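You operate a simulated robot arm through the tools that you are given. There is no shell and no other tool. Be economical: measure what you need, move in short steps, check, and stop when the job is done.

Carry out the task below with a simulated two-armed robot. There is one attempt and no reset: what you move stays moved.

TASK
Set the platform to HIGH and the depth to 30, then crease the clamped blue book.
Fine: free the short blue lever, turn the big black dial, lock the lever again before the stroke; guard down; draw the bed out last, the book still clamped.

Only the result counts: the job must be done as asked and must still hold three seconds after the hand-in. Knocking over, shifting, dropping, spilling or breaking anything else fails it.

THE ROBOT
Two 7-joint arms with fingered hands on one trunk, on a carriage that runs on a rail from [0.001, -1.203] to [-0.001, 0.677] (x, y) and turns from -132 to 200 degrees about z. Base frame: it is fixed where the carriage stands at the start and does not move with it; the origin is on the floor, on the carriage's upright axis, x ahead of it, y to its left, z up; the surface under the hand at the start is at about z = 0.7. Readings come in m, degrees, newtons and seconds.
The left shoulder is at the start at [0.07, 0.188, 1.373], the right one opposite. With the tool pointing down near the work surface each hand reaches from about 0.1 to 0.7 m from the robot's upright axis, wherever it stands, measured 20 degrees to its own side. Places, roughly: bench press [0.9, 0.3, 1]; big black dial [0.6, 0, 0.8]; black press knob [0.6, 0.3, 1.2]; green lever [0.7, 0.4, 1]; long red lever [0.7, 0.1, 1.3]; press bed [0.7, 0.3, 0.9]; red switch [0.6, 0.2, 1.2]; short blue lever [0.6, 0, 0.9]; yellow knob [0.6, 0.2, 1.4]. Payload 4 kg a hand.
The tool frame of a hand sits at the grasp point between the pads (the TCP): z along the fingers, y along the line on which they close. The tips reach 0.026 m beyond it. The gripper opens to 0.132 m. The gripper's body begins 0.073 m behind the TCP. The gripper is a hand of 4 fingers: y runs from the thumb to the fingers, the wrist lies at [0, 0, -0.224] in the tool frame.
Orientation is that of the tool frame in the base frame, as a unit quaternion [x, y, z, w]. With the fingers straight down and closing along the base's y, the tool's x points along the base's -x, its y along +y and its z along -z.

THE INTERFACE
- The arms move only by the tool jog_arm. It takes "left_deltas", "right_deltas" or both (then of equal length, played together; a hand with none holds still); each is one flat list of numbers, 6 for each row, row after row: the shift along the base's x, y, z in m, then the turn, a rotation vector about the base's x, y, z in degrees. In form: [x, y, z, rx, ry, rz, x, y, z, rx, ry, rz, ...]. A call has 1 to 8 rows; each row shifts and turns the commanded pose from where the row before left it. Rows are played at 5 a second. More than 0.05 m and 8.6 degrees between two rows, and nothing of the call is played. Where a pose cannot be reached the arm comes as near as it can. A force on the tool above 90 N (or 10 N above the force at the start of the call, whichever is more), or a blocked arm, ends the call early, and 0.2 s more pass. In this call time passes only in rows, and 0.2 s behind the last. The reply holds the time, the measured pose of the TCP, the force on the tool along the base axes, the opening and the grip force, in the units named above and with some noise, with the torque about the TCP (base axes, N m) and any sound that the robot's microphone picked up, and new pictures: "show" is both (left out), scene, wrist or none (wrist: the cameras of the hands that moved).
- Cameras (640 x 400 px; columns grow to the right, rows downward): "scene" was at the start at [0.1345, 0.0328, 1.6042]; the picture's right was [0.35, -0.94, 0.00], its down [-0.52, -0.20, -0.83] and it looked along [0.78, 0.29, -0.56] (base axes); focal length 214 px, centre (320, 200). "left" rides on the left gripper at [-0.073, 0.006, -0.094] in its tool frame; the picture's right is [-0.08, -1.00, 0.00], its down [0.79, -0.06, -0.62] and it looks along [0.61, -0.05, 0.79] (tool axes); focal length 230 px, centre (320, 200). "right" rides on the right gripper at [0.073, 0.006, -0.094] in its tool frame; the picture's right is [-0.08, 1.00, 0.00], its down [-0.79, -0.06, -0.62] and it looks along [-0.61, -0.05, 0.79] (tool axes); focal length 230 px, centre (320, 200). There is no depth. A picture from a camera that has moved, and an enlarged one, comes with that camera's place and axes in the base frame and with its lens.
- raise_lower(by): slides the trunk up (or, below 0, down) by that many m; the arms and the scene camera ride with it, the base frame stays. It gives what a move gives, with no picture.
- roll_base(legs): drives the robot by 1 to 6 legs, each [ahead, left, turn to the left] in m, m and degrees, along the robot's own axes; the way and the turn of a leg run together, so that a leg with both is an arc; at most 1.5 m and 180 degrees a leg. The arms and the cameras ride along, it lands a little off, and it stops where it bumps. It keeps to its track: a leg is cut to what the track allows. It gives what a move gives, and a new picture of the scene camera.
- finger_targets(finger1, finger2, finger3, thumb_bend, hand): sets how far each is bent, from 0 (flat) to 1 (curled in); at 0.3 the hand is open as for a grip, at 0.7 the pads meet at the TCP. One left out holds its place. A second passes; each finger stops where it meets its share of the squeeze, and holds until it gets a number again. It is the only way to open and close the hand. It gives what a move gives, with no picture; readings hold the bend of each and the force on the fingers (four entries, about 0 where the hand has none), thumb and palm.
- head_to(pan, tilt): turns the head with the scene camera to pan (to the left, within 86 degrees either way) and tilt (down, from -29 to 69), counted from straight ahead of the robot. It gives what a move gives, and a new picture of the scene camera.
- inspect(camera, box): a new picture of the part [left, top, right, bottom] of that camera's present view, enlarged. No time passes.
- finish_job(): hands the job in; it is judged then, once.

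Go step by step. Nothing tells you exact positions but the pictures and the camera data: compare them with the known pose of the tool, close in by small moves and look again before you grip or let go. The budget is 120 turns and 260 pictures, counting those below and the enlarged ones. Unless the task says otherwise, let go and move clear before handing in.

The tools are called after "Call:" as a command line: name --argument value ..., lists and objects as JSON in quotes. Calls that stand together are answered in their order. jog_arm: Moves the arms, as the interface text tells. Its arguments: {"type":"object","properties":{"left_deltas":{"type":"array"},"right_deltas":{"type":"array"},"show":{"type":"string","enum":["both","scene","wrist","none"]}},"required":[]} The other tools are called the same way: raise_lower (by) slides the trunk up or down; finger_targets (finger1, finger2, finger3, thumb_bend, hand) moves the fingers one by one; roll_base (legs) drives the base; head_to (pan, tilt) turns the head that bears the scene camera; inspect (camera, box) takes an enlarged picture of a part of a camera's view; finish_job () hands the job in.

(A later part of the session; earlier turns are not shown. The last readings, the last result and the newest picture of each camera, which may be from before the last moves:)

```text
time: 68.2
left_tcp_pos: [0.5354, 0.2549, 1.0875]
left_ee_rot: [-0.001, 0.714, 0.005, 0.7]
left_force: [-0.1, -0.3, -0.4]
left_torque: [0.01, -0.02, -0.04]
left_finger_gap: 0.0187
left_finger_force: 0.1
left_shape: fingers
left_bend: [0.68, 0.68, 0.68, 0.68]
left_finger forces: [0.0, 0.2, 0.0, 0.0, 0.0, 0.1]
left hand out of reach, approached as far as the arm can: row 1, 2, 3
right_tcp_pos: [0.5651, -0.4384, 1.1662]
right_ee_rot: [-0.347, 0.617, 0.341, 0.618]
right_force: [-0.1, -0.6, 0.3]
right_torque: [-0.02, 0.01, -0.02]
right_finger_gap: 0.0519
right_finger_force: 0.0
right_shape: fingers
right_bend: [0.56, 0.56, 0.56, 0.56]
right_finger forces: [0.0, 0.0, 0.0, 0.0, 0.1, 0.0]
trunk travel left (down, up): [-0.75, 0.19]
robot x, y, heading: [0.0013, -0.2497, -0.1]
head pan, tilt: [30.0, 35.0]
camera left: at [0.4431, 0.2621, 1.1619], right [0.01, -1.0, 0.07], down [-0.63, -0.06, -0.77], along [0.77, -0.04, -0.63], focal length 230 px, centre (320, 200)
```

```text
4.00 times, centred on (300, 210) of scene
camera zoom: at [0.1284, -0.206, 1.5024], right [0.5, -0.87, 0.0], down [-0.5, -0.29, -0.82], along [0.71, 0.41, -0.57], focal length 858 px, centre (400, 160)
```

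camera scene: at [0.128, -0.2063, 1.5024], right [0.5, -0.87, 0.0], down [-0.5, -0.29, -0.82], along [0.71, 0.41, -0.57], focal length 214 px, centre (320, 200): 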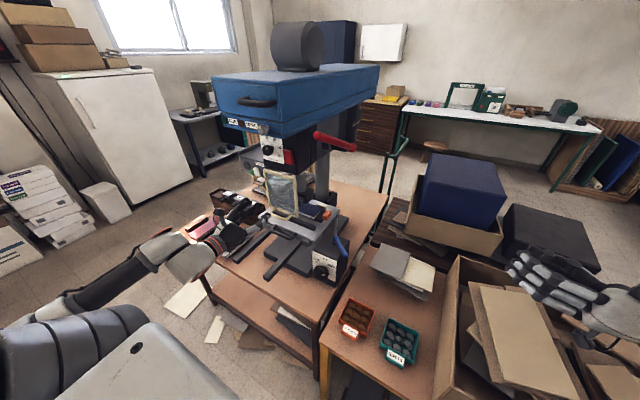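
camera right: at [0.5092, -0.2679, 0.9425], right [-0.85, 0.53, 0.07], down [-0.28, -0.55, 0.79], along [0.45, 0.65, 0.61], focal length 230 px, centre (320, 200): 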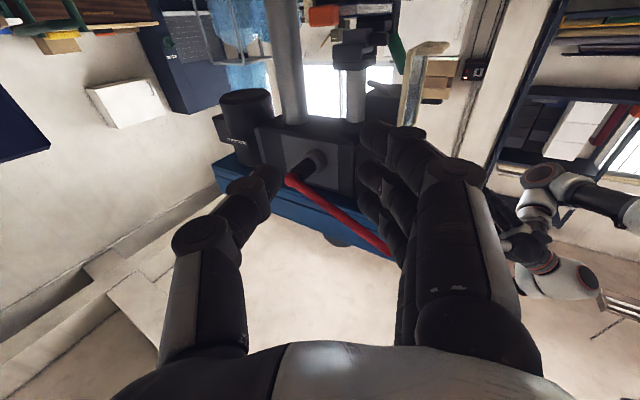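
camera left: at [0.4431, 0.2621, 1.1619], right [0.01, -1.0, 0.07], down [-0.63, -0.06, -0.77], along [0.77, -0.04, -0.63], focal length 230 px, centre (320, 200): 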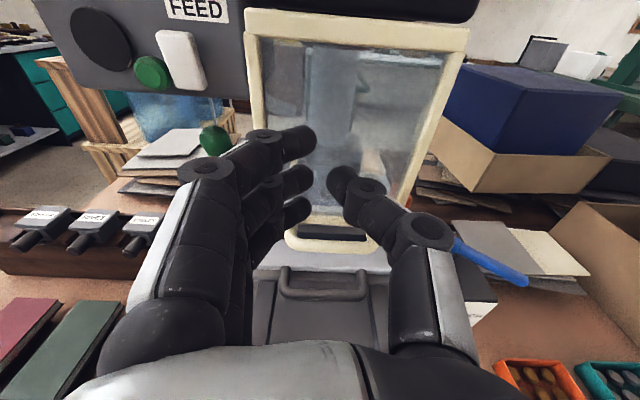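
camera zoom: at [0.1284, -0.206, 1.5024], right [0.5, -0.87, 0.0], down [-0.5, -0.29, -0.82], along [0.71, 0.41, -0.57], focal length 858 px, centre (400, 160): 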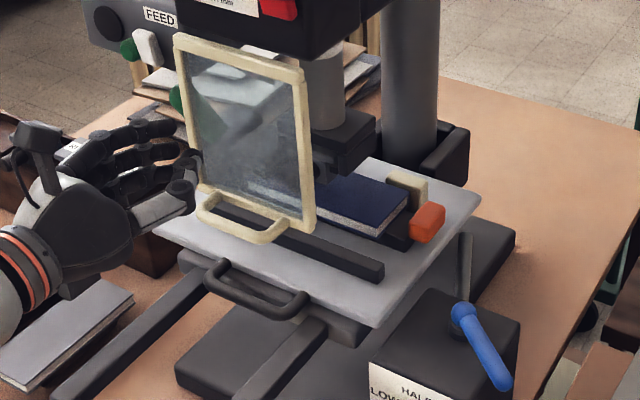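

The arm hits a joint limit at this height. I'll raise both hands a little, then lower the trunk so the left arm has the same geometry that worked at the knob.

Call:
jog_arm --left_deltas '[-0.03, 0, 0.02, 0, 0, 0, -0.02, 0, 0.045, 0, 0, 0, 0, 0, 0.045, 0, 0, 0, 0, 0, 0.045, 0, 0, 0]' --right_deltas '[0, 0, 0.045, 0, 0, 0, 0, 0, 0.045, 0, 0, 0, 0, 0, 0.045, 0, 0, 0, 0, 0, 0.03, 0, 0, 0]' --show "none"

Call:
raise_lower --by -0.18

Call:
head_to --pan 30 --tilt 30

```text
time: 69.2
left_tcp_pos: [0.483, 0.2543, 1.2386]
left_ee_rot: [0.0, 0.714, 0.003, 0.701]
left_force: [-0.6, -0.6, -0.3]
left_torque: [0.0, 0.03, 0.01]
left_finger_gap: 0.0187
left_finger_force: 0.0
left_shape: fingers
left_bend: [0.68, 0.68, 0.68, 0.68]
left_finger forces: [0.0, 0.1, 0.1, 0.0, 0.1, 0.1]
right_tcp_pos: [0.5632, -0.4376, 1.3323]
right_ee_rot: [-0.348, 0.616, 0.344, 0.618]
right_force: [-0.2, -1.9, 0.5]
right_torque: [-0.01, -0.04, -0.03]
right_finger_gap: 0.0521
right_finger_force: 0.1
right_shape: fingers
right_bend: [0.56, 0.56, 0.56, 0.56]
right_finger forces: [0.0, 0.0, 0.0, 0.1, 0.0, 0.1]
trunk travel left (down, up): [-0.75, 0.19]
robot x, y, heading: [0.001, -0.2536, 0.2]
head pan, tilt: [30.0, 35.0]
```

```text
time: 71.2
left_tcp_pos: [0.4854, 0.2543, 1.0584]
left_ee_rot: [-0.001, 0.714, 0.006, 0.7]
left_force: [1.0, 0.4, 0.5]
left_torque: [0.0, 0.0, -0.01]
left_finger_gap: 0.0186
left_finger_force: 0.1
left_shape: fingers
left_bend: [0.68, 0.68, 0.68, 0.68]
left_finger forces: [0.0, 0.0, 0.0, 0.0, 0.0, 0.0]
right_tcp_pos: [0.5641, -0.4368, 1.1533]
right_ee_rot: [-0.347, 0.617, 0.342, 0.618]
right_force: [0.7, -0.2, 0.1]
right_torque: [0.03, -0.06, -0.02]
right_finger_gap: 0.0521
right_finger_force: 0.1
right_shape: fingers
right_bend: [0.56, 0.56, 0.56, 0.56]
right_finger forces: [0.0, 0.0, 0.1, 0.1, 0.0, 0.1]
trunk travel left (down, up): [-0.57, 0.37]
robot x, y, heading: [-0.0001, -0.2547, -0.3]
head pan, tilt: [30.0, 35.0]
```

```text
time: 71.9
left_tcp_pos: [0.4852, 0.2541, 1.0597]
left_ee_rot: [0.0, 0.714, 0.005, 0.7]
left_force: [0.5, -0.7, -0.3]
left_torque: [0.03, 0.0, 0.0]
left_finger_gap: 0.0186
left_finger_force: 0.1
left_shape: fingers
left_bend: [0.68, 0.68, 0.68, 0.68]
left_finger forces: [0.0, 0.0, 0.0, 0.0, 0.1, 0.0]
right_tcp_pos: [0.5642, -0.4372, 1.1517]
right_ee_rot: [-0.347, 0.617, 0.342, 0.618]
right_force: [-0.1, -0.2, -0.1]
right_torque: [0.04, 0.03, 0.01]
right_finger_gap: 0.052
right_finger_force: 0.0
right_shape: fingers
right_bend: [0.56, 0.56, 0.56, 0.56]
right_finger forces: [0.1, 0.0, 0.0, 0.1, 0.0, 0.0]
trunk travel left (down, up): [-0.57, 0.37]
robot x, y, heading: [-0.0027, -0.2495, -0.1]
head pan, tilt: [30.0, 30.0]
camera scene: at [0.13, -0.2049, 1.3302], right [0.5, -0.87, 0.0], down [-0.43, -0.25, -0.87], along [0.75, 0.43, -0.5], focal length 214 px, centre (320, 200)
```

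scene: 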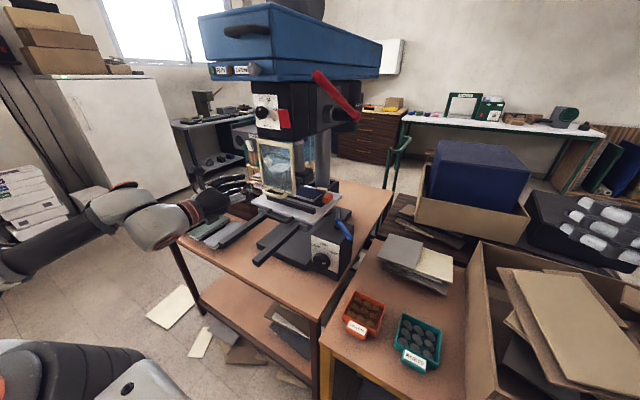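

Call:
inspect --camera "scene" --box '[230, 120, 350, 230]'

Call:
jog_arm --left_deltas '[0.03, -0.008, 0, 0, 0, 0, 0.03, -0.008, 0, 0, 0, 0, 0.022, 0, 0, 0, 0, 0]' --show "wrist"

Call:
inspect --camera "scene" --box '[230, 120, 350, 230]'

```text
3.64 times, centred on (290, 175) of scene
camera zoom: at [0.13, -0.2049, 1.3302], right [0.5, -0.87, 0.0], down [-0.43, -0.25, -0.87], along [0.75, 0.43, -0.5], focal length 780 px, centre (429, 291)
```

zoom: 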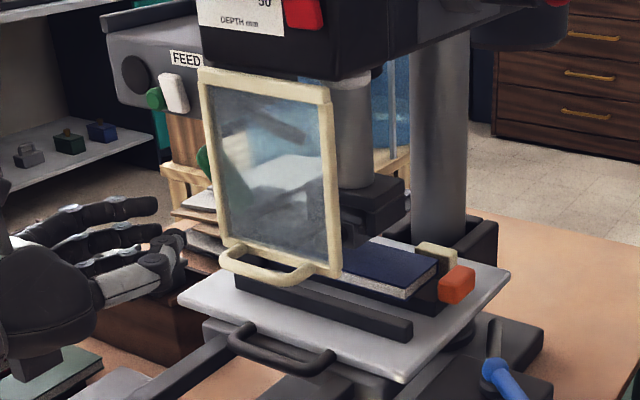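

```text
time: 72.7
left_tcp_pos: [0.5657, 0.239, 1.0593]
left_ee_rot: [0.0, 0.714, 0.004, 0.7]
left_force: [0.2, 0.3, -0.5]
left_torque: [-0.01, 0.0, 0.0]
left_finger_gap: 0.0187
left_finger_force: 0.0
left_shape: fingers
left_bend: [0.68, 0.68, 0.68, 0.68]
left_finger forces: [0.0, 0.1, 0.0, 0.0, 0.0, 0.1]
right_tcp_pos: [0.5666, -0.4372, 1.1516]
right_ee_rot: [-0.348, 0.617, 0.342, 0.618]
right_force: [0.0, -0.2, -0.2]
right_torque: [0.0, 0.04, -0.01]
right_finger_gap: 0.052
right_finger_force: 0.1
right_shape: fingers
right_bend: [0.56, 0.56, 0.56, 0.56]
right_finger forces: [0.0, 0.0, 0.0, 0.0, 0.0, 0.1]
trunk travel left (down, up): [-0.57, 0.37]
robot x, y, heading: [-0.0007, -0.2547, 0.4]
head pan, tilt: [30.0, 30.0]
camera left: at [0.4743, 0.2456, 1.134], right [0.01, -1.0, 0.07], down [-0.63, -0.06, -0.77], along [0.78, -0.04, -0.63], focal length 230 px, centre (320, 200)
```

left: 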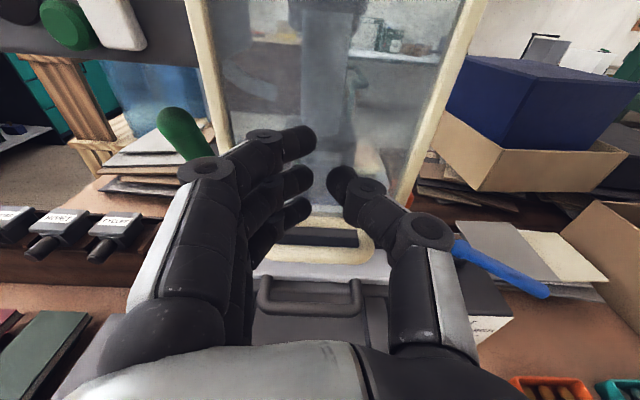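

```text
3.64 times, centred on (290, 175) of scene
camera zoom: at [0.1308, -0.2049, 1.3301], right [0.5, -0.87, 0.0], down [-0.43, -0.25, -0.87], along [0.75, 0.43, -0.5], focal length 780 px, centre (429, 291)
```

zoom: 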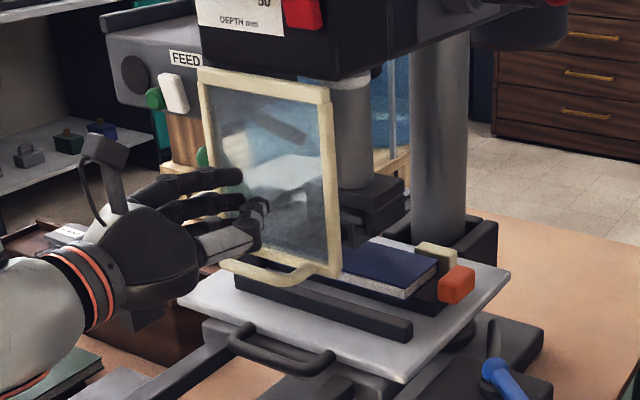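

The fingers are above the handle bar. I'll push down in small steps.

Call:
jog_arm --left_deltas '[0, 0, -0.008, 0, 0, 0, 0, 0, -0.008, 0, 0, 0, 0, 0, -0.008, 0, 0, 0, 0, 0, -0.008, 0, 0, 0]' --show "wrist"

Call:
inspect --camera "scene" --box '[230, 120, 350, 230]'

```text
time: 73.7
left_tcp_pos: [0.5655, 0.2383, 1.0291]
left_ee_rot: [0.001, 0.713, 0.006, 0.701]
left_force: [0.9, 0.9, 8.8]
left_torque: [0.15, -0.18, 0.02]
left_finger_gap: 0.0185
left_finger_force: 3.8
left_shape: fingers
left_bend: [0.68, 0.68, 0.67, 0.68]
left_finger forces: [0.0, 0.1, 8.6, 0.0, 0.0, 0.1]
right_tcp_pos: [0.5643, -0.4385, 1.1519]
right_ee_rot: [-0.347, 0.616, 0.342, 0.619]
right_force: [0.4, 0.5, -0.4]
right_torque: [0.0, 0.03, 0.0]
right_finger_gap: 0.0521
right_finger_force: 0.1
right_shape: fingers
right_bend: [0.56, 0.56, 0.56, 0.56]
right_finger forces: [0.1, 0.0, 0.0, 0.1, 0.1, 0.0]
trunk travel left (down, up): [-0.57, 0.37]
robot x, y, heading: [-0.0004, -0.2526, -0.2]
head pan, tilt: [30.0, 30.0]
camera left: at [0.4739, 0.2445, 1.1042], right [0.01, -1.0, 0.07], down [-0.63, -0.06, -0.78], along [0.78, -0.04, -0.63], focal length 230 px, centre (320, 200)
```

left: 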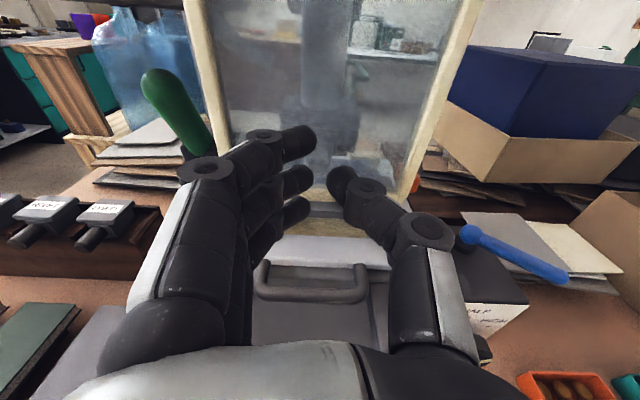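

```text
3.64 times, centred on (290, 175) of scene
camera zoom: at [0.1287, -0.2059, 1.3307], right [0.5, -0.87, 0.0], down [-0.43, -0.25, -0.87], along [0.75, 0.43, -0.5], focal length 780 px, centre (429, 291)
```

zoom: 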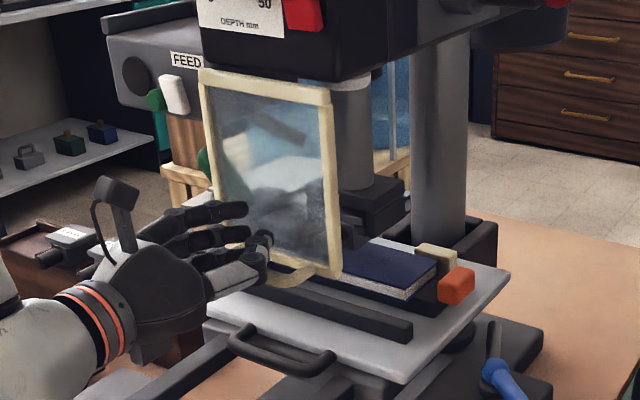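

Call:
jog_arm --left_deltas '[0, 0, -0.007, 0, 0, 0, 0, 0, -0.007, 0, 0, 0, 0, 0, -0.007, 0, 0, 0]' --show "none"

Call:
inspect --camera "scene" --box '[230, 120, 350, 230]'

```text
time: 74.5
left_tcp_pos: [0.5635, 0.232, 1.0269]
left_ee_rot: [0.007, 0.703, 0.009, 0.712]
left_force: [8.4, 0.0, 80.9]
left_torque: [1.7, -1.78, -0.19]
left_finger_gap: 0.0185
left_finger_force: 40.3
left_shape: fingers
left_bend: [0.68, 0.68, 0.62, 0.68]
left_finger forces: [0.0, 0.0, 80.4, 0.0, 0.1, 0.0]
right_tcp_pos: [0.5584, -0.4437, 1.1553]
right_ee_rot: [-0.346, 0.613, 0.343, 0.622]
right_force: [-0.3, 0.4, 0.3]
right_torque: [0.01, 0.0, 0.04]
right_finger_gap: 0.0521
right_finger_force: 0.0
right_shape: fingers
right_bend: [0.56, 0.56, 0.56, 0.56]
right_finger forces: [0.0, 0.0, 0.0, 0.0, 0.0, 0.0]
trunk travel left (down, up): [-0.57, 0.37]
robot x, y, heading: [0.0041, -0.2523, -0.0]
head pan, tilt: [30.0, 30.0]
```

```text
3.64 times, centred on (290, 175) of scene
camera zoom: at [0.1222, -0.2132, 1.3324], right [0.5, -0.87, 0.0], down [-0.43, -0.24, -0.87], along [0.75, 0.44, -0.49], focal length 780 px, centre (429, 291)
```

zoom: 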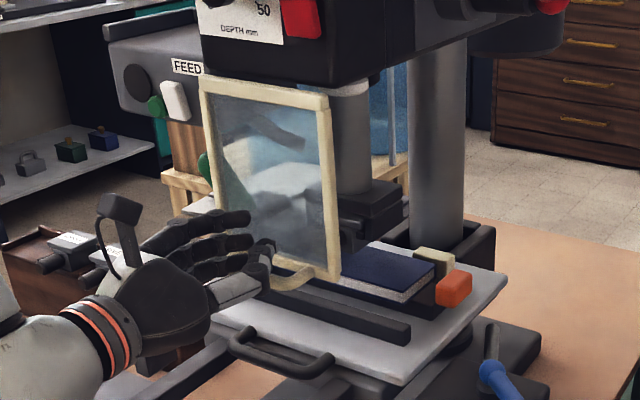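

It's solid downward, so the guard doesn't slide; it's probably hinged at the top. I'll relieve the load and test whether its bottom swings inward.

Call:
jog_arm --left_deltas '[0, 0, 0.008, 0, 0, 0, 0, 0, 0.012, 0, 0, 0, 0.01, 0.003, 0, 0, 0, 0, 0.01, 0.003, 0, 0, 0, 0]' --show "none"

Call:
inspect --camera "scene" --box '[230, 120, 350, 230]'

Call:
inspect --camera "left" --box '[140, 50, 500, 275]'

```text
time: 75.5
left_tcp_pos: [0.5846, 0.2396, 1.0281]
left_ee_rot: [0.002, 0.713, 0.003, 0.701]
left_force: [-16.2, -7.6, 19.1]
left_torque: [0.3, 0.5, 0.44]
left_finger_gap: 0.0185
left_finger_force: 12.3
left_shape: fingers
left_bend: [0.68, 0.68, 0.71, 0.68]
left_finger forces: [0.0, 0.0, 24.3, 0.1, 0.0, 0.0]
right_tcp_pos: [0.5624, -0.4408, 1.1519]
right_ee_rot: [-0.347, 0.615, 0.344, 0.618]
right_force: [0.5, -0.6, 0.0]
right_torque: [-0.01, 0.0, 0.03]
right_finger_gap: 0.0522
right_finger_force: 0.2
right_shape: fingers
right_bend: [0.56, 0.56, 0.56, 0.56]
right_finger forces: [0.1, 0.0, 0.0, 0.0, 0.0, 0.0]
trunk travel left (down, up): [-0.57, 0.37]
robot x, y, heading: [0.0023, -0.2516, 0.1]
head pan, tilt: [30.0, 30.0]
```

```text
3.64 times, centred on (290, 175) of scene
camera zoom: at [0.1272, -0.2091, 1.3304], right [0.5, -0.87, 0.0], down [-0.43, -0.25, -0.87], along [0.75, 0.44, -0.5], focal length 780 px, centre (429, 291)
```

zoom: 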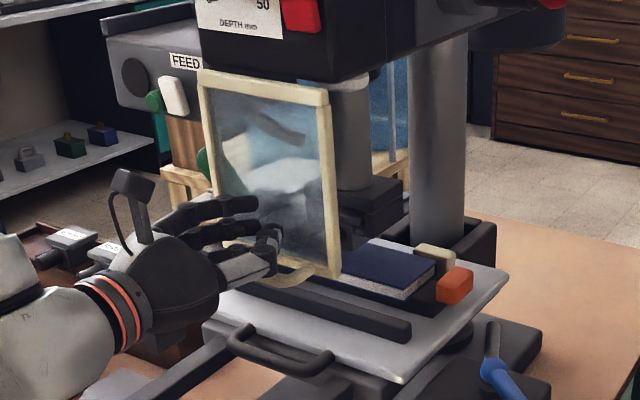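

```text
1.78 times, centred on (320, 162) of left
camera zoom: at [0.4924, 0.2474, 1.103], right [0.01, -1.0, 0.07], down [-0.63, -0.06, -0.77], along [0.78, -0.04, -0.63], focal length 409 px, centre (320, 267)
```

zoom: 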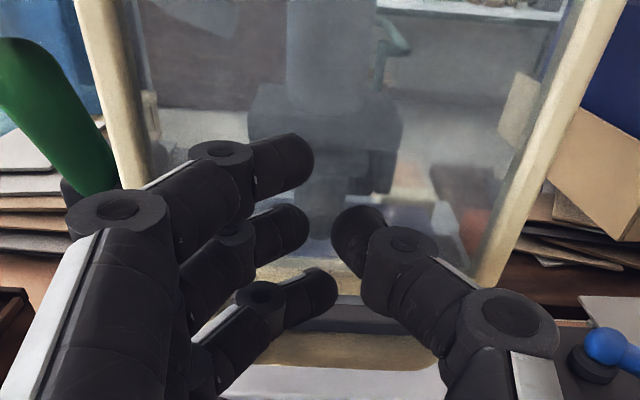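

The guard doesn't yield downward or inward, so it's already fully down. I'll retreat and move on to the red lever: shift the base right so the left arm has working distance, with the hand rolled so the fingers are above and the thumb below.

Call:
jog_arm --left_deltas '[-0.01, 0, 0.01, 0, 0, 0, -0.04, 0, 0.02, 0, 0, 0, -0.045, 0, 0.02, 0, 0, 0, 0, 0, 0.03, 0, 0, 0]' --right_deltas '[0, 0, 0.03, 0, 0, 0, 0, 0, 0.03, 0, 0, 0, 0, 0, 0.03, 0, 0, 0, 0, 0, 0.03, 0, 0, 0]' --show "scene"

Call:
roll_base --legs '[[0, -0.2, 0]]'

```text
time: 76.5
left_tcp_pos: [0.491, 0.2441, 1.1058]
left_ee_rot: [0.0, 0.715, 0.004, 0.7]
left_force: [0.4, 0.2, 1.2]
left_torque: [0.02, 0.0, 0.01]
left_finger_gap: 0.0187
left_finger_force: 0.0
left_shape: fingers
left_bend: [0.68, 0.68, 0.68, 0.68]
left_finger forces: [0.1, 0.0, 0.0, 0.0, 0.1, 0.0]
right_tcp_pos: [0.5711, -0.4248, 1.2637]
right_ee_rot: [-0.347, 0.615, 0.343, 0.62]
right_force: [-0.3, 0.0, -0.2]
right_torque: [-0.02, 0.01, -0.03]
right_finger_gap: 0.052
right_finger_force: 0.1
right_shape: fingers
right_bend: [0.56, 0.56, 0.56, 0.56]
right_finger forces: [0.0, 0.1, 0.1, 0.1, 0.0, 0.0]
right hand out of reach, approached as far as the arm can: row 4
trunk travel left (down, up): [-0.57, 0.37]
robot x, y, heading: [-0.0034, -0.2533, 0.4]
head pan, tilt: [30.0, 30.0]
camera scene: at [0.131, -0.2038, 1.33], right [0.5, -0.87, 0.0], down [-0.43, -0.25, -0.87], along [0.75, 0.43, -0.5], focal length 214 px, centre (320, 200)
```

scene: 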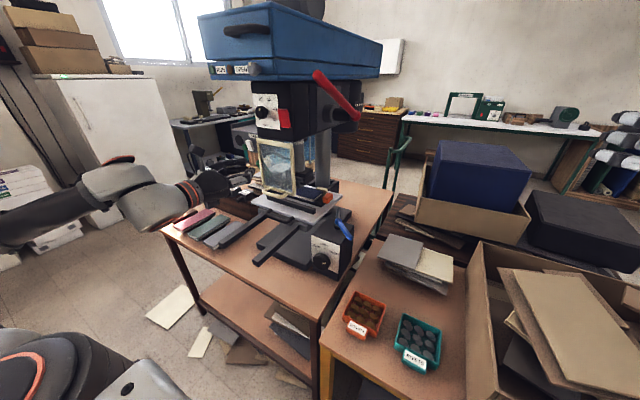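

```text
time: 78.1
left_tcp_pos: [0.4924, 0.0433, 1.1069]
left_ee_rot: [0.0, 0.714, 0.005, 0.7]
left_force: [-0.7, 0.1, 0.3]
left_torque: [0.01, -0.01, -0.04]
left_finger_gap: 0.0187
left_finger_force: 0.0
left_shape: fingers
left_bend: [0.68, 0.68, 0.68, 0.68]
left_finger forces: [0.0, 0.0, 0.1, 0.0, 0.1, 0.0]
right_tcp_pos: [0.5703, -0.6275, 1.2629]
right_ee_rot: [-0.346, 0.615, 0.341, 0.621]
right_force: [0.5, -0.4, 0.3]
right_torque: [0.0, -0.02, 0.03]
right_finger_gap: 0.0517
right_finger_force: 0.1
right_shape: fingers
right_bend: [0.56, 0.56, 0.56, 0.56]
right_finger forces: [0.0, 0.0, 0.1, 0.0, 0.0, 0.0]
trunk travel left (down, up): [-0.57, 0.37]
robot x, y, heading: [0.0004, -0.4497, -0.2]
head pan, tilt: [30.0, 30.0]
camera scene: at [0.1302, -0.4049, 1.3303], right [0.5, -0.87, 0.0], down [-0.43, -0.25, -0.87], along [0.75, 0.43, -0.5], focal length 214 px, centre (320, 200)
```

scene: 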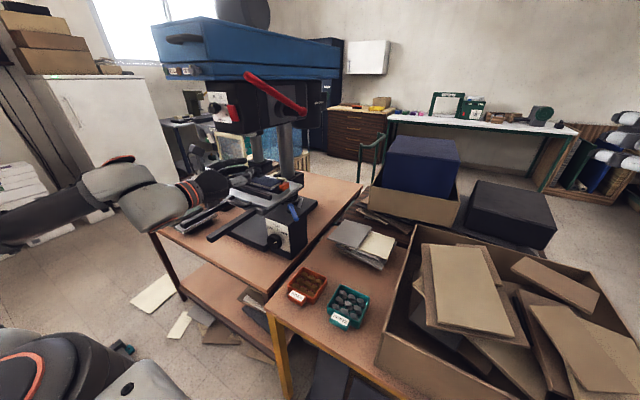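

Lever position confirmed: tip [0.58, 0.058, 1.33], hub [0.825, 0.058, 1.21]. I'll raise the trunk and roll the left hand +90° in front of it.

Call:
raise_lower --by 0.15

Call:
jog_arm --left_deltas '[0, 0.0015, 0.005, 8.2, 0, 0, 0, 0.0015, 0.005, 8.2, 0, 0, 0, 0.0015, 0.005, 8.2, 0, 0, 0, 0.0015, 0.005, 8.2, 0, 0, 0, 0.0015, 0.005, 8.2, 0, 0, 0, 0.0015, 0.005, 8.2, 0, 0, 0, 0.0015, 0.005, 8.2, 0, 0, 0, 0, 0.005, 8.2, 0, 0]' --show "none"

Call:
jog_arm --left_deltas '[0, 0, 0.005, 8.2, 0, 0, 0, 0, 0.005, 8.2, 0, 0, 0, 0, 0.005, 8, 0, 0]' --show "none"

Call:
finger_targets --hand "left" --finger1 0.38 --finger2 0.38 --finger3 0.38 --thumb_bend 0.38

Call:
head_to --pan 38 --tilt 20

```text
time: 79.8
left_tcp_pos: [0.4919, 0.043, 1.2572]
left_ee_rot: [0.001, 0.714, 0.004, 0.7]
left_force: [0.6, -0.3, -0.1]
left_torque: [-0.04, -0.04, 0.02]
left_finger_gap: 0.0187
left_finger_force: 0.1
left_shape: fingers
left_bend: [0.68, 0.68, 0.68, 0.68]
left_finger forces: [0.1, 0.0, 0.0, 0.0, 0.1, 0.1]
right_tcp_pos: [0.5691, -0.6278, 1.4142]
right_ee_rot: [-0.345, 0.616, 0.341, 0.621]
right_force: [0.6, -0.3, 0.4]
right_torque: [0.01, -0.01, -0.01]
right_finger_gap: 0.0519
right_finger_force: 0.1
right_shape: fingers
right_bend: [0.56, 0.56, 0.56, 0.56]
right_finger forces: [0.0, 0.0, 0.1, 0.0, 0.1, 0.0]
trunk travel left (down, up): [-0.72, 0.22]
robot x, y, heading: [0.0018, -0.4524, 0.1]
head pan, tilt: [30.0, 30.0]
```

```text
time: 81.6
left_tcp_pos: [0.4939, 0.0524, 1.2976]
left_ee_rot: [0.381, 0.598, 0.39, 0.588]
left_force: [-0.1, -0.4, -0.2]
left_torque: [0.02, 0.0, 0.0]
left_finger_gap: 0.0186
left_finger_force: 0.1
left_shape: fingers
left_bend: [0.68, 0.68, 0.68, 0.68]
left_finger forces: [0.0, 0.0, 0.0, 0.0, 0.1, 0.0]
right_tcp_pos: [0.5708, -0.6274, 1.4126]
right_ee_rot: [-0.345, 0.616, 0.342, 0.62]
right_force: [-0.4, -0.3, 0.5]
right_torque: [0.0, 0.04, 0.02]
right_finger_gap: 0.0519
right_finger_force: 0.0
right_shape: fingers
right_bend: [0.56, 0.56, 0.56, 0.56]
right_finger forces: [0.0, 0.0, 0.0, 0.2, 0.1, 0.0]
trunk travel left (down, up): [-0.72, 0.22]
robot x, y, heading: [-0.0007, -0.4495, 0.1]
head pan, tilt: [30.0, 30.0]
```

```text
time: 82.4
left_tcp_pos: [0.4926, 0.0534, 1.3124]
left_ee_rot: [0.496, 0.502, 0.508, 0.495]
left_force: [0.4, -0.8, -0.2]
left_torque: [0.02, 0.06, 0.0]
left_finger_gap: 0.0185
left_finger_force: 0.1
left_shape: fingers
left_bend: [0.68, 0.68, 0.68, 0.68]
left_finger forces: [0.0, 0.1, 0.0, 0.0, 0.1, 0.0]
right_tcp_pos: [0.5697, -0.6274, 1.4135]
right_ee_rot: [-0.346, 0.615, 0.342, 0.62]
right_force: [0.5, 0.1, 0.5]
right_torque: [0.02, 0.03, -0.03]
right_finger_gap: 0.0521
right_finger_force: 0.1
right_shape: fingers
right_bend: [0.56, 0.56, 0.56, 0.56]
right_finger forces: [0.0, 0.1, 0.1, 0.0, 0.0, 0.0]
trunk travel left (down, up): [-0.72, 0.22]
robot x, y, heading: [-0.0018, -0.4502, -0.1]
head pan, tilt: [30.0, 30.0]
```

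```text
time: 83.4
left_tcp_pos: [0.4932, 0.053, 1.3126]
left_ee_rot: [0.496, 0.502, 0.507, 0.494]
left_force: [-0.1, 0.9, 0.2]
left_torque: [-0.02, -0.03, 0.01]
left_finger_gap: 0.1097
left_finger_force: 0.1
left_shape: fingers
left_bend: [0.38, 0.38, 0.38, 0.38]
left_finger forces: [0.1, 0.0, 0.0, 0.0, 0.0, 0.0]
right_tcp_pos: [0.5698, -0.6274, 1.414]
right_ee_rot: [-0.346, 0.615, 0.342, 0.621]
right_force: [-1.0, -0.4, -0.4]
right_torque: [-0.02, 0.01, 0.01]
right_finger_gap: 0.052
right_finger_force: 0.1
right_shape: fingers
right_bend: [0.56, 0.56, 0.56, 0.56]
right_finger forces: [0.0, 0.0, 0.0, 0.1, 0.0, 0.0]
trunk travel left (down, up): [-0.72, 0.22]
robot x, y, heading: [-0.0005, -0.4499, 0.1]
head pan, tilt: [30.0, 30.0]
```

```text
time: 84.2
left_tcp_pos: [0.4932, 0.0528, 1.3122]
left_ee_rot: [0.497, 0.502, 0.507, 0.494]
left_force: [-0.4, -0.9, -0.5]
left_torque: [-0.04, -0.01, 0.01]
left_finger_gap: 0.1097
left_finger_force: 0.0
left_shape: fingers
left_bend: [0.38, 0.38, 0.38, 0.38]
left_finger forces: [0.0, 0.0, 0.1, 0.1, 0.1, 0.0]
right_tcp_pos: [0.5699, -0.6267, 1.4123]
right_ee_rot: [-0.346, 0.616, 0.342, 0.62]
right_force: [-0.8, 0.2, 0.2]
right_torque: [0.0, 0.0, 0.03]
right_finger_gap: 0.0519
right_finger_force: 0.1
right_shape: fingers
right_bend: [0.56, 0.56, 0.56, 0.56]
right_finger forces: [0.1, 0.0, 0.0, 0.0, 0.0, 0.0]
trunk travel left (down, up): [-0.72, 0.22]
robot x, y, heading: [0.0005, -0.4493, 0.1]
head pan, tilt: [38.0, 20.0]
camera scene: at [0.1254, -0.3931, 1.4963], right [0.61, -0.79, 0.0], down [-0.27, -0.21, -0.94], along [0.74, 0.58, -0.34], focal length 214 px, centre (320, 200)
```

scene: 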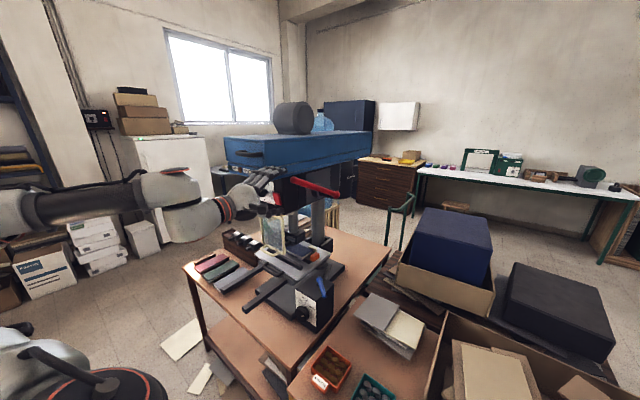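

Call:
inspect --camera "scene" --box '[210, 120, 370, 240]'

Call:
inspect --camera "left" --box '[0, 0, 640, 400]'

```text
3.33 times, centred on (290, 180) of scene
camera zoom: at [0.1254, -0.3931, 1.4963], right [0.61, -0.79, 0.0], down [-0.27, -0.21, -0.94], along [0.74, 0.58, -0.34], focal length 715 px, centre (420, 267)
```

zoom: 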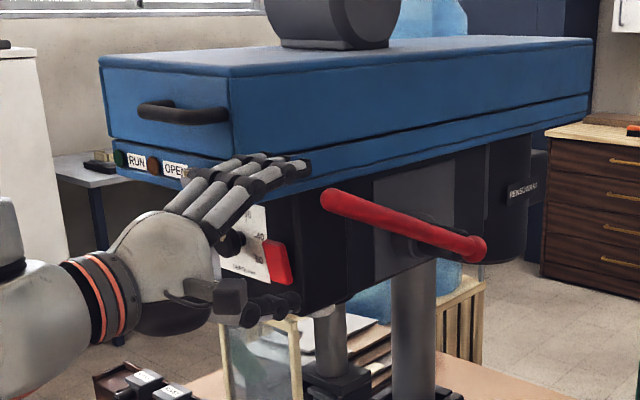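

```text
1.00 times, centred on (320, 200) of left (not enlarged: the box is as wide or as high as the picture)
camera zoom: at [0.4008, -0.0194, 1.3171], right [0.01, -0.07, -1.0], down [-0.63, 0.77, -0.06], along [0.78, 0.63, -0.04], focal length 230 px, centre (320, 200)
```

zoom: 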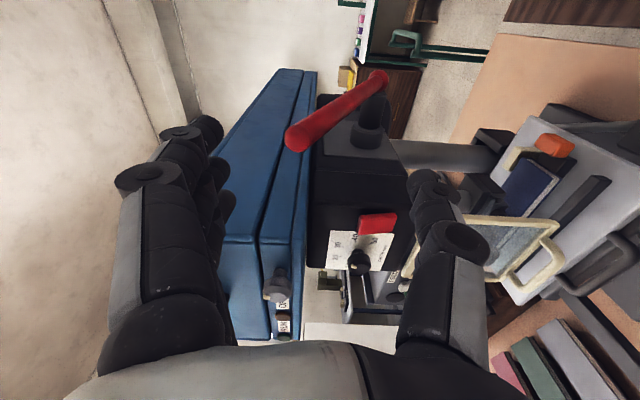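

The lever's tip is between the fingers (above) and the thumb (below). I'll advance along it and check.

Call:
jog_arm --left_deltas '[0.037, 0.002, 0.005, 0, 4, 0, 0.037, 0.002, 0.004, 0, 4, 0, 0.035, 0.001, 0.002, 0, 4, 0]' --show "wrist"

Call:
inspect --camera "scene" --box '[210, 120, 370, 240]'

```text
time: 85.0
left_tcp_pos: [0.6023, 0.0564, 1.3217]
left_ee_rot: [0.546, 0.552, 0.452, 0.439]
left_force: [-0.2, 0.1, 0.5]
left_torque: [0.01, 0.04, -0.02]
left_finger_gap: 0.1098
left_finger_force: 0.2
left_shape: fingers
left_bend: [0.38, 0.38, 0.38, 0.38]
left_finger forces: [0.1, 0.0, 0.0, 0.1, 0.1, 0.0]
right_tcp_pos: [0.5716, -0.6296, 1.4115]
right_ee_rot: [-0.345, 0.615, 0.342, 0.621]
right_force: [-0.1, 0.0, -0.4]
right_torque: [-0.02, 0.0, 0.01]
right_finger_gap: 0.052
right_finger_force: 0.1
right_shape: fingers
right_bend: [0.56, 0.56, 0.56, 0.56]
right_finger forces: [0.0, 0.0, 0.0, 0.0, 0.0, 0.2]
trunk travel left (down, up): [-0.72, 0.22]
robot x, y, heading: [-0.0012, -0.4515, -0.2]
head pan, tilt: [38.0, 20.0]
camera left: at [0.5138, -0.0175, 1.3474], right [-0.2, -0.07, -0.98], down [-0.63, 0.77, 0.08], along [0.75, 0.63, -0.2], focal length 230 px, centre (320, 200)
```

left: 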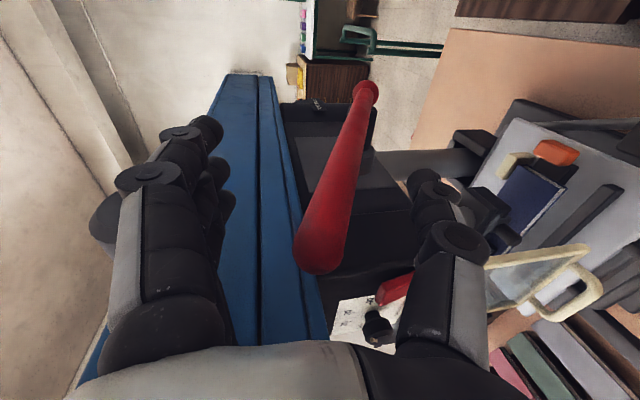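

```text
3.33 times, centred on (290, 180) of scene
camera zoom: at [0.1267, -0.3947, 1.4962], right [0.61, -0.79, 0.0], down [-0.27, -0.21, -0.94], along [0.74, 0.58, -0.34], focal length 715 px, centre (420, 267)
```

zoom: 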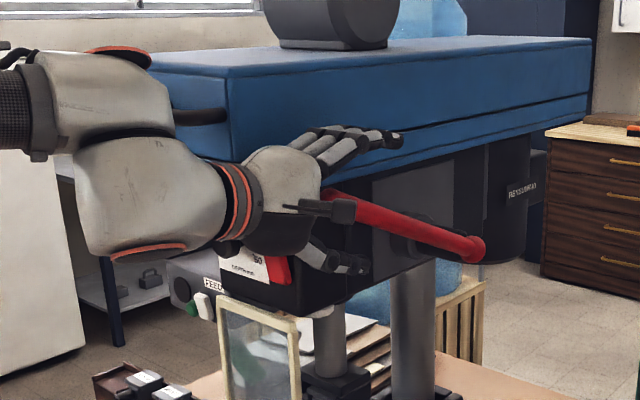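

The lever lies in the hand. I'll close loosely around it and start pulling down along its arc.

Call:
finger_targets --hand "left" --finger1 0.6 --finger2 0.6 --finger3 0.6 --thumb_bend 0.58

Call:
jog_arm --left_deltas '[-0.003, 0, -0.01, 0, -2, 0, -0.003, 0, -0.01, 0, -2, 0, -0.003, 0, -0.01, 0, -2, 0, -0.002, 0, -0.01, 0, -2, 0, -0.002, 0, -0.01, 0, -2, 0]' --show "none"

Call:
inspect --camera "scene" --box '[210, 120, 370, 240]'

```text
time: 86.0
left_tcp_pos: [0.6013, 0.0579, 1.3232]
left_ee_rot: [0.547, 0.551, 0.453, 0.439]
left_force: [0.1, 0.0, -0.4]
left_torque: [0.0, 0.03, -0.01]
left_finger_gap: 0.0451
left_finger_force: 0.6
left_shape: fingers
left_bend: [0.6, 0.6, 0.6, 0.57]
left_finger forces: [0.1, 0.0, 0.0, 0.1, 0.4, 0.1]
right_tcp_pos: [0.5706, -0.6273, 1.4135]
right_ee_rot: [-0.346, 0.615, 0.341, 0.621]
right_force: [-0.2, 0.0, -0.5]
right_torque: [0.0, 0.0, 0.0]
right_finger_gap: 0.0518
right_finger_force: 0.0
right_shape: fingers
right_bend: [0.56, 0.56, 0.56, 0.56]
right_finger forces: [0.0, 0.0, 0.1, 0.0, 0.0, 0.1]
trunk travel left (down, up): [-0.72, 0.22]
robot x, y, heading: [-0.0019, -0.4539, -0.2]
head pan, tilt: [38.0, 20.0]
```

```text
time: 87.2
left_tcp_pos: [0.5879, 0.0583, 1.2724]
left_ee_rot: [0.505, 0.51, 0.498, 0.486]
left_force: [-0.1, 0.3, 1.3]
left_torque: [-0.01, -0.05, 0.02]
left_finger_gap: 0.0445
left_finger_force: 0.2
left_shape: fingers
left_bend: [0.6, 0.59, 0.6, 0.57]
left_finger forces: [0.0, 1.3, 0.0, 0.1, 0.0, 0.0]
right_tcp_pos: [0.5697, -0.6264, 1.4125]
right_ee_rot: [-0.346, 0.616, 0.342, 0.62]
right_force: [-0.5, -0.8, 0.7]
right_torque: [0.01, 0.0, -0.02]
right_finger_gap: 0.052
right_finger_force: 0.0
right_shape: fingers
right_bend: [0.56, 0.56, 0.56, 0.56]
right_finger forces: [0.0, 0.0, 0.0, 0.0, 0.0, 0.1]
trunk travel left (down, up): [-0.72, 0.22]
robot x, y, heading: [0.0006, -0.4543, -0.3]
head pan, tilt: [38.0, 20.0]
```

```text
3.33 times, centred on (290, 180) of scene
camera zoom: at [0.1252, -0.393, 1.4964], right [0.61, -0.79, 0.0], down [-0.27, -0.21, -0.94], along [0.74, 0.58, -0.34], focal length 715 px, centre (420, 267)
```

zoom: 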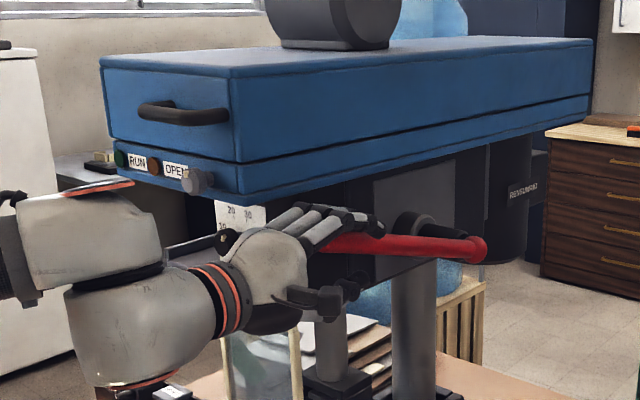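

The lever follows with almost no force. Continuing the arc.

Call:
jog_arm --left_deltas '[-0.006, 0, -0.032, 0, -7.5, 0, -0.002, 0, -0.034, 0, -8, 0, 0.003, 0, -0.034, 0, -8, 0]' --show "wrist"

Call:
inspect --camera "scene" --box '[210, 120, 370, 240]'

```text
time: 88.0
left_tcp_pos: [0.5547, 0.1158, 1.2386]
left_ee_rot: [0.458, 0.497, 0.558, 0.481]
left_force: [0.8, 0.8, 7.9]
left_torque: [-0.12, 0.65, 0.02]
left_finger_gap: 0.0441
left_finger_force: 0.1
left_shape: fingers
left_bend: [0.6, 0.6, 0.6, 0.57]
left_finger forces: [0.1, 0.0, 0.1, 0.1, 0.0, 0.0]
left hand out of reach, approached as far as the arm can: row 1, 2, 3
right_tcp_pos: [0.5682, -0.6232, 1.4145]
right_ee_rot: [-0.346, 0.616, 0.342, 0.62]
right_force: [-0.1, 0.6, -0.2]
right_torque: [-0.06, -0.01, -0.01]
right_finger_gap: 0.052
right_finger_force: 0.0
right_shape: fingers
right_bend: [0.56, 0.56, 0.56, 0.56]
right_finger forces: [0.1, 0.0, 0.0, 0.0, 0.0, 0.0]
trunk travel left (down, up): [-0.72, 0.22]
robot x, y, heading: [0.0028, -0.453, -0.2]
head pan, tilt: [38.0, 20.0]
camera left: at [0.4705, 0.0341, 1.2332], right [0.09, -0.03, -1.0], down [-0.7, 0.71, -0.09], along [0.71, 0.7, 0.04], focal length 230 px, centre (320, 200)
```

left: 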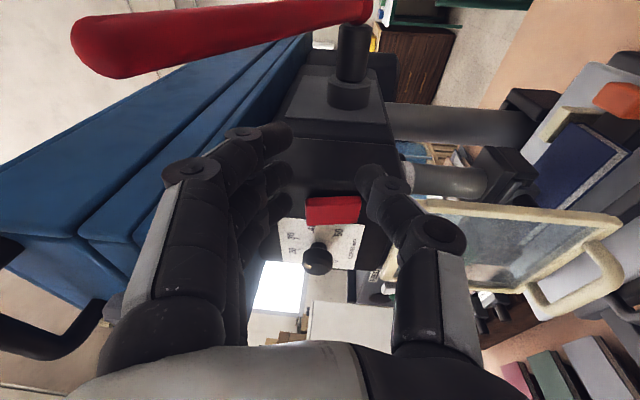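

```text
3.33 times, centred on (290, 180) of scene
camera zoom: at [0.1242, -0.3897, 1.4965], right [0.61, -0.79, 0.0], down [-0.27, -0.21, -0.94], along [0.74, 0.58, -0.34], focal length 715 px, centre (420, 267)
```

zoom: 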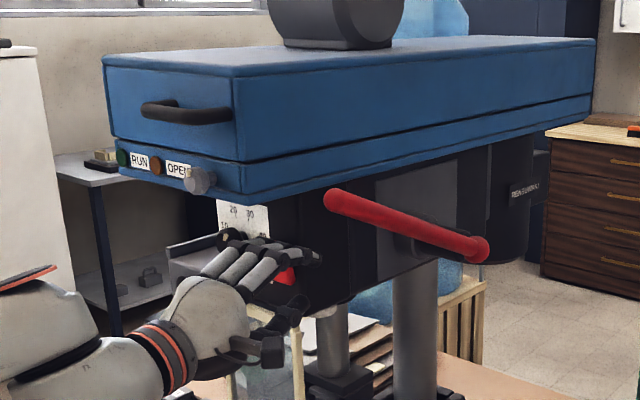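

The arm hit a limit and slid off the lever, which sprang back up. I'll back off, check the controls, and then do the stroke by lowering the trunk, which keeps the arm's posture fixed.

Call:
jog_arm --left_deltas '[-0.03, -0.01, 0, 0, 0, 0, -0.035, -0.02, 0.005, -1.1, 2.4, -3.3, 0, -0.025, 0.03, -1.1, 2.4, -3.3, 0.003, -0.01, 0.035, 0, 0, 0]' --show "wrist"

Call:
inspect --camera "scene" --box '[230, 150, 310, 250]'

```text
time: 89.0
left_tcp_pos: [0.5177, 0.0095, 1.2914]
left_ee_rot: [0.481, 0.471, 0.497, 0.548]
left_force: [0.4, 0.0, 0.8]
left_torque: [0.02, 0.04, 0.02]
left_finger_gap: 0.0438
left_finger_force: 0.0
left_shape: fingers
left_bend: [0.6, 0.6, 0.6, 0.57]
left_finger forces: [0.1, 0.0, 0.0, 0.1, 0.0, 0.0]
right_tcp_pos: [0.5708, -0.6284, 1.4122]
right_ee_rot: [-0.345, 0.616, 0.341, 0.621]
right_force: [-0.1, -0.2, 0.3]
right_torque: [0.02, -0.03, 0.02]
right_finger_gap: 0.0519
right_finger_force: 0.0
right_shape: fingers
right_bend: [0.56, 0.56, 0.56, 0.56]
right_finger forces: [0.0, 0.0, 0.0, 0.0, 0.1, 0.0]
trunk travel left (down, up): [-0.72, 0.22]
robot x, y, heading: [0.0014, -0.454, -0.3]
head pan, tilt: [38.0, 20.0]
camera left: at [0.4201, -0.0558, 1.2915], right [0.09, -0.12, -0.99], down [-0.56, 0.82, -0.15], along [0.83, 0.56, 0.0], focal length 230 px, centre (320, 200)
```

left: 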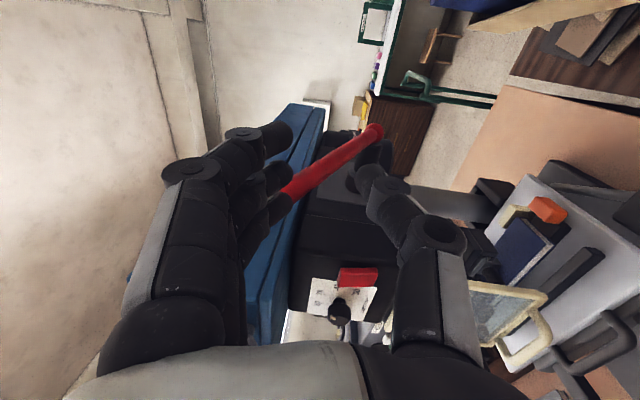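

```text
4.00 times, centred on (270, 200) of scene
camera zoom: at [0.1262, -0.3938, 1.4962], right [0.61, -0.79, 0.0], down [-0.27, -0.21, -0.94], along [0.74, 0.58, -0.34], focal length 858 px, centre (520, 200)
```

zoom: 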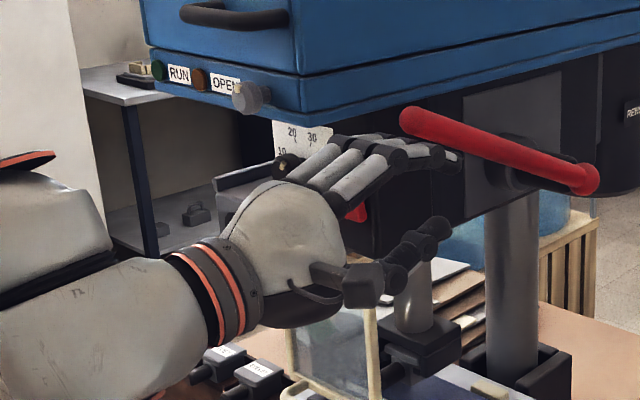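

Call:
jog_arm --left_deltas '[-0.025, 0, 0.005, 2.3, 5.3, 3.5, 0, 0.03, 0.02, 0, 0, 0, 0, 0.017, 0.012, 0, 0, 0]' --show "none"

Call:
finger_targets --hand "left" --finger1 0.38 --finger2 0.38 --finger3 0.38 --thumb_bend 0.38

Call:
inspect --camera "left" --box '[120, 40, 520, 290]'

```text
time: 89.8
left_tcp_pos: [0.4918, 0.0571, 1.3287]
left_ee_rot: [0.499, 0.501, 0.501, 0.5]
left_force: [0.1, -0.2, 0.3]
left_torque: [0.0, -0.02, 0.0]
left_finger_gap: 0.0439
left_finger_force: 0.1
left_shape: fingers
left_bend: [0.6, 0.6, 0.6, 0.57]
left_finger forces: [0.1, 0.1, 0.0, 0.1, 0.0, 0.0]
right_tcp_pos: [0.5712, -0.6276, 1.413]
right_ee_rot: [-0.345, 0.616, 0.341, 0.621]
right_force: [0.6, -0.9, -0.6]
right_torque: [-0.03, -0.01, -0.01]
right_finger_gap: 0.0521
right_finger_force: 0.1
right_shape: fingers
right_bend: [0.56, 0.56, 0.56, 0.56]
right_finger forces: [0.1, 0.0, 0.0, 0.0, 0.0, 0.0]
trunk travel left (down, up): [-0.72, 0.22]
robot x, y, heading: [0.0003, -0.4565, -0.0]
head pan, tilt: [38.0, 20.0]
```

```text
time: 90.8
left_tcp_pos: [0.4928, 0.0567, 1.3288]
left_ee_rot: [0.498, 0.5, 0.501, 0.501]
left_force: [-1.2, 0.6, -0.4]
left_torque: [0.02, -0.01, 0.0]
left_finger_gap: 0.11
left_finger_force: 0.0
left_shape: fingers
left_bend: [0.38, 0.38, 0.38, 0.38]
left_finger forces: [0.0, 0.1, 0.1, 0.0, 0.1, 0.1]
right_tcp_pos: [0.5695, -0.6275, 1.413]
right_ee_rot: [-0.346, 0.615, 0.342, 0.62]
right_force: [0.9, -0.5, -0.4]
right_torque: [-0.03, 0.01, 0.02]
right_finger_gap: 0.0519
right_finger_force: 0.0
right_shape: fingers
right_bend: [0.56, 0.56, 0.56, 0.56]
right_finger forces: [0.0, 0.0, 0.0, 0.0, 0.0, 0.0]
trunk travel left (down, up): [-0.72, 0.22]
robot x, y, heading: [-0.003, -0.4524, -0.1]
head pan, tilt: [38.0, 20.0]
```

```text
1.60 times, centred on (320, 165) of left
camera zoom: at [0.3984, -0.0146, 1.3344], right [0.0, -0.08, -1.0], down [-0.62, 0.78, -0.06], along [0.79, 0.62, -0.05], focal length 368 px, centre (320, 256)
```

zoom: 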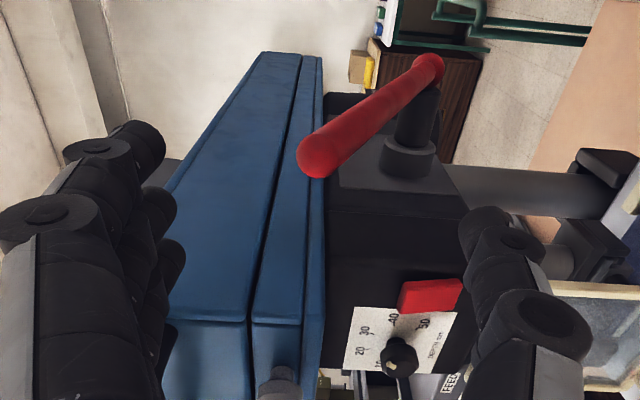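

The lever is between the fingers again. I'll advance, close loosely, and lower the trunk a bit at a time.

Call:
jog_arm --left_deltas '[0.042, 0, 0, 0, 0, 0, 0.042, 0, -0.003, 0, 0, 0, 0.04, 0, -0.005, 0, 0, 0]' --show "none"

Call:
finger_targets --hand "left" --finger1 0.58 --finger2 0.58 --finger3 0.58 --thumb_bend 0.57

Call:
raise_lower --by -0.1

Call:
inspect --camera "scene" --box '[210, 80, 370, 200]'

Call:
inspect --camera "left" --box '[120, 40, 520, 290]'

```text
time: 91.6
left_tcp_pos: [0.6177, 0.056, 1.3197]
left_ee_rot: [0.498, 0.501, 0.5, 0.501]
left_force: [0.6, -0.3, -0.1]
left_torque: [-0.01, -0.01, -0.04]
left_finger_gap: 0.1095
left_finger_force: 0.1
left_shape: fingers
left_bend: [0.38, 0.38, 0.38, 0.38]
left_finger forces: [0.0, 0.0, 0.0, 0.1, 0.0, 0.0]
right_tcp_pos: [0.5714, -0.6269, 1.4129]
right_ee_rot: [-0.347, 0.615, 0.343, 0.619]
right_force: [-0.3, 0.4, 0.2]
right_torque: [0.0, -0.01, 0.01]
right_finger_gap: 0.0521
right_finger_force: 0.1
right_shape: fingers
right_bend: [0.56, 0.56, 0.56, 0.56]
right_finger forces: [0.1, 0.1, 0.0, 0.0, 0.0, 0.0]
trunk travel left (down, up): [-0.72, 0.22]
robot x, y, heading: [0.0011, -0.4495, -0.1]
head pan, tilt: [38.0, 20.0]
```

```text
time: 92.6
left_tcp_pos: [0.615, 0.0563, 1.3203]
left_ee_rot: [0.5, 0.499, 0.5, 0.501]
left_force: [-1.9, -1.0, -5.9]
left_torque: [-0.03, 0.26, -0.03]
left_finger_gap: 0.0583
left_finger_force: 3.1
left_shape: fingers
left_bend: [0.57, 0.57, 0.57, 0.54]
left_finger forces: [0.1, 0.0, 0.0, 0.1, 6.9, 0.0]
right_tcp_pos: [0.571, -0.6278, 1.4131]
right_ee_rot: [-0.345, 0.616, 0.342, 0.62]
right_force: [-0.7, -0.4, -0.5]
right_torque: [-0.02, -0.01, 0.02]
right_finger_gap: 0.0518
right_finger_force: 0.1
right_shape: fingers
right_bend: [0.56, 0.56, 0.56, 0.56]
right_finger forces: [0.0, 0.0, 0.0, 0.0, 0.0, 0.1]
trunk travel left (down, up): [-0.72, 0.22]
robot x, y, heading: [0.0007, -0.4503, -0.4]
head pan, tilt: [38.0, 20.0]
```

```text
time: 93.9
left_tcp_pos: [0.6147, 0.0551, 1.2212]
left_ee_rot: [0.498, 0.5, 0.5, 0.501]
left_force: [-1.2, -0.8, 0.8]
left_torque: [0.04, 0.04, -0.02]
left_finger_gap: 0.0507
left_finger_force: 0.3
left_shape: fingers
left_bend: [0.57, 0.57, 0.57, 0.56]
left_finger forces: [0.1, 1.3, 0.0, 0.0, 0.0, 0.0]
right_tcp_pos: [0.5703, -0.6289, 1.3144]
right_ee_rot: [-0.346, 0.616, 0.342, 0.62]
right_force: [-0.5, 0.0, 0.0]
right_torque: [0.02, -0.02, -0.01]
right_finger_gap: 0.0522
right_finger_force: 0.0
right_shape: fingers
right_bend: [0.56, 0.56, 0.56, 0.56]
right_finger forces: [0.1, 0.1, 0.0, 0.1, 0.0, 0.0]
trunk travel left (down, up): [-0.62, 0.32]
robot x, y, heading: [-0.0027, -0.4498, -0.2]
head pan, tilt: [38.0, 20.0]
```

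```text
3.33 times, centred on (290, 140) of scene
camera zoom: at [0.1251, -0.3932, 1.3964], right [0.61, -0.79, 0.0], down [-0.27, -0.21, -0.94], along [0.74, 0.58, -0.34], focal length 715 px, centre (420, 400)
```

zoom: 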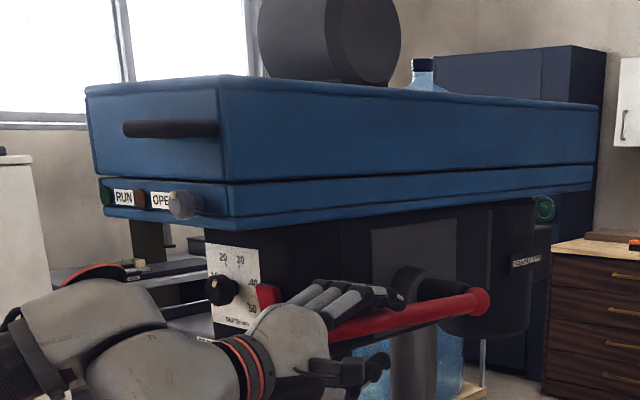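

```text
1.60 times, centred on (320, 165) of left
camera zoom: at [0.5216, -0.0158, 1.2267], right [0.0, -0.08, -1.0], down [-0.62, 0.78, -0.06], along [0.79, 0.62, -0.05], focal length 368 px, centre (320, 256)
```

zoom: 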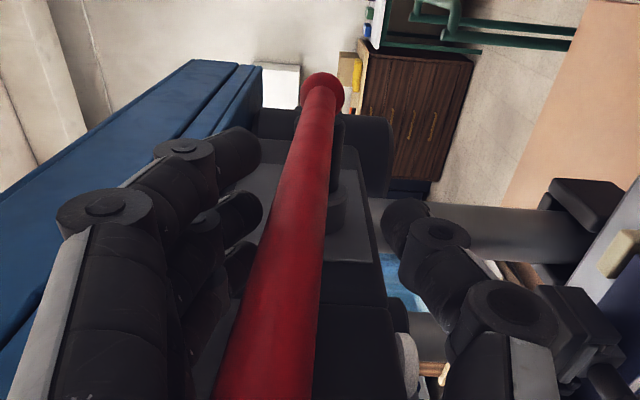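

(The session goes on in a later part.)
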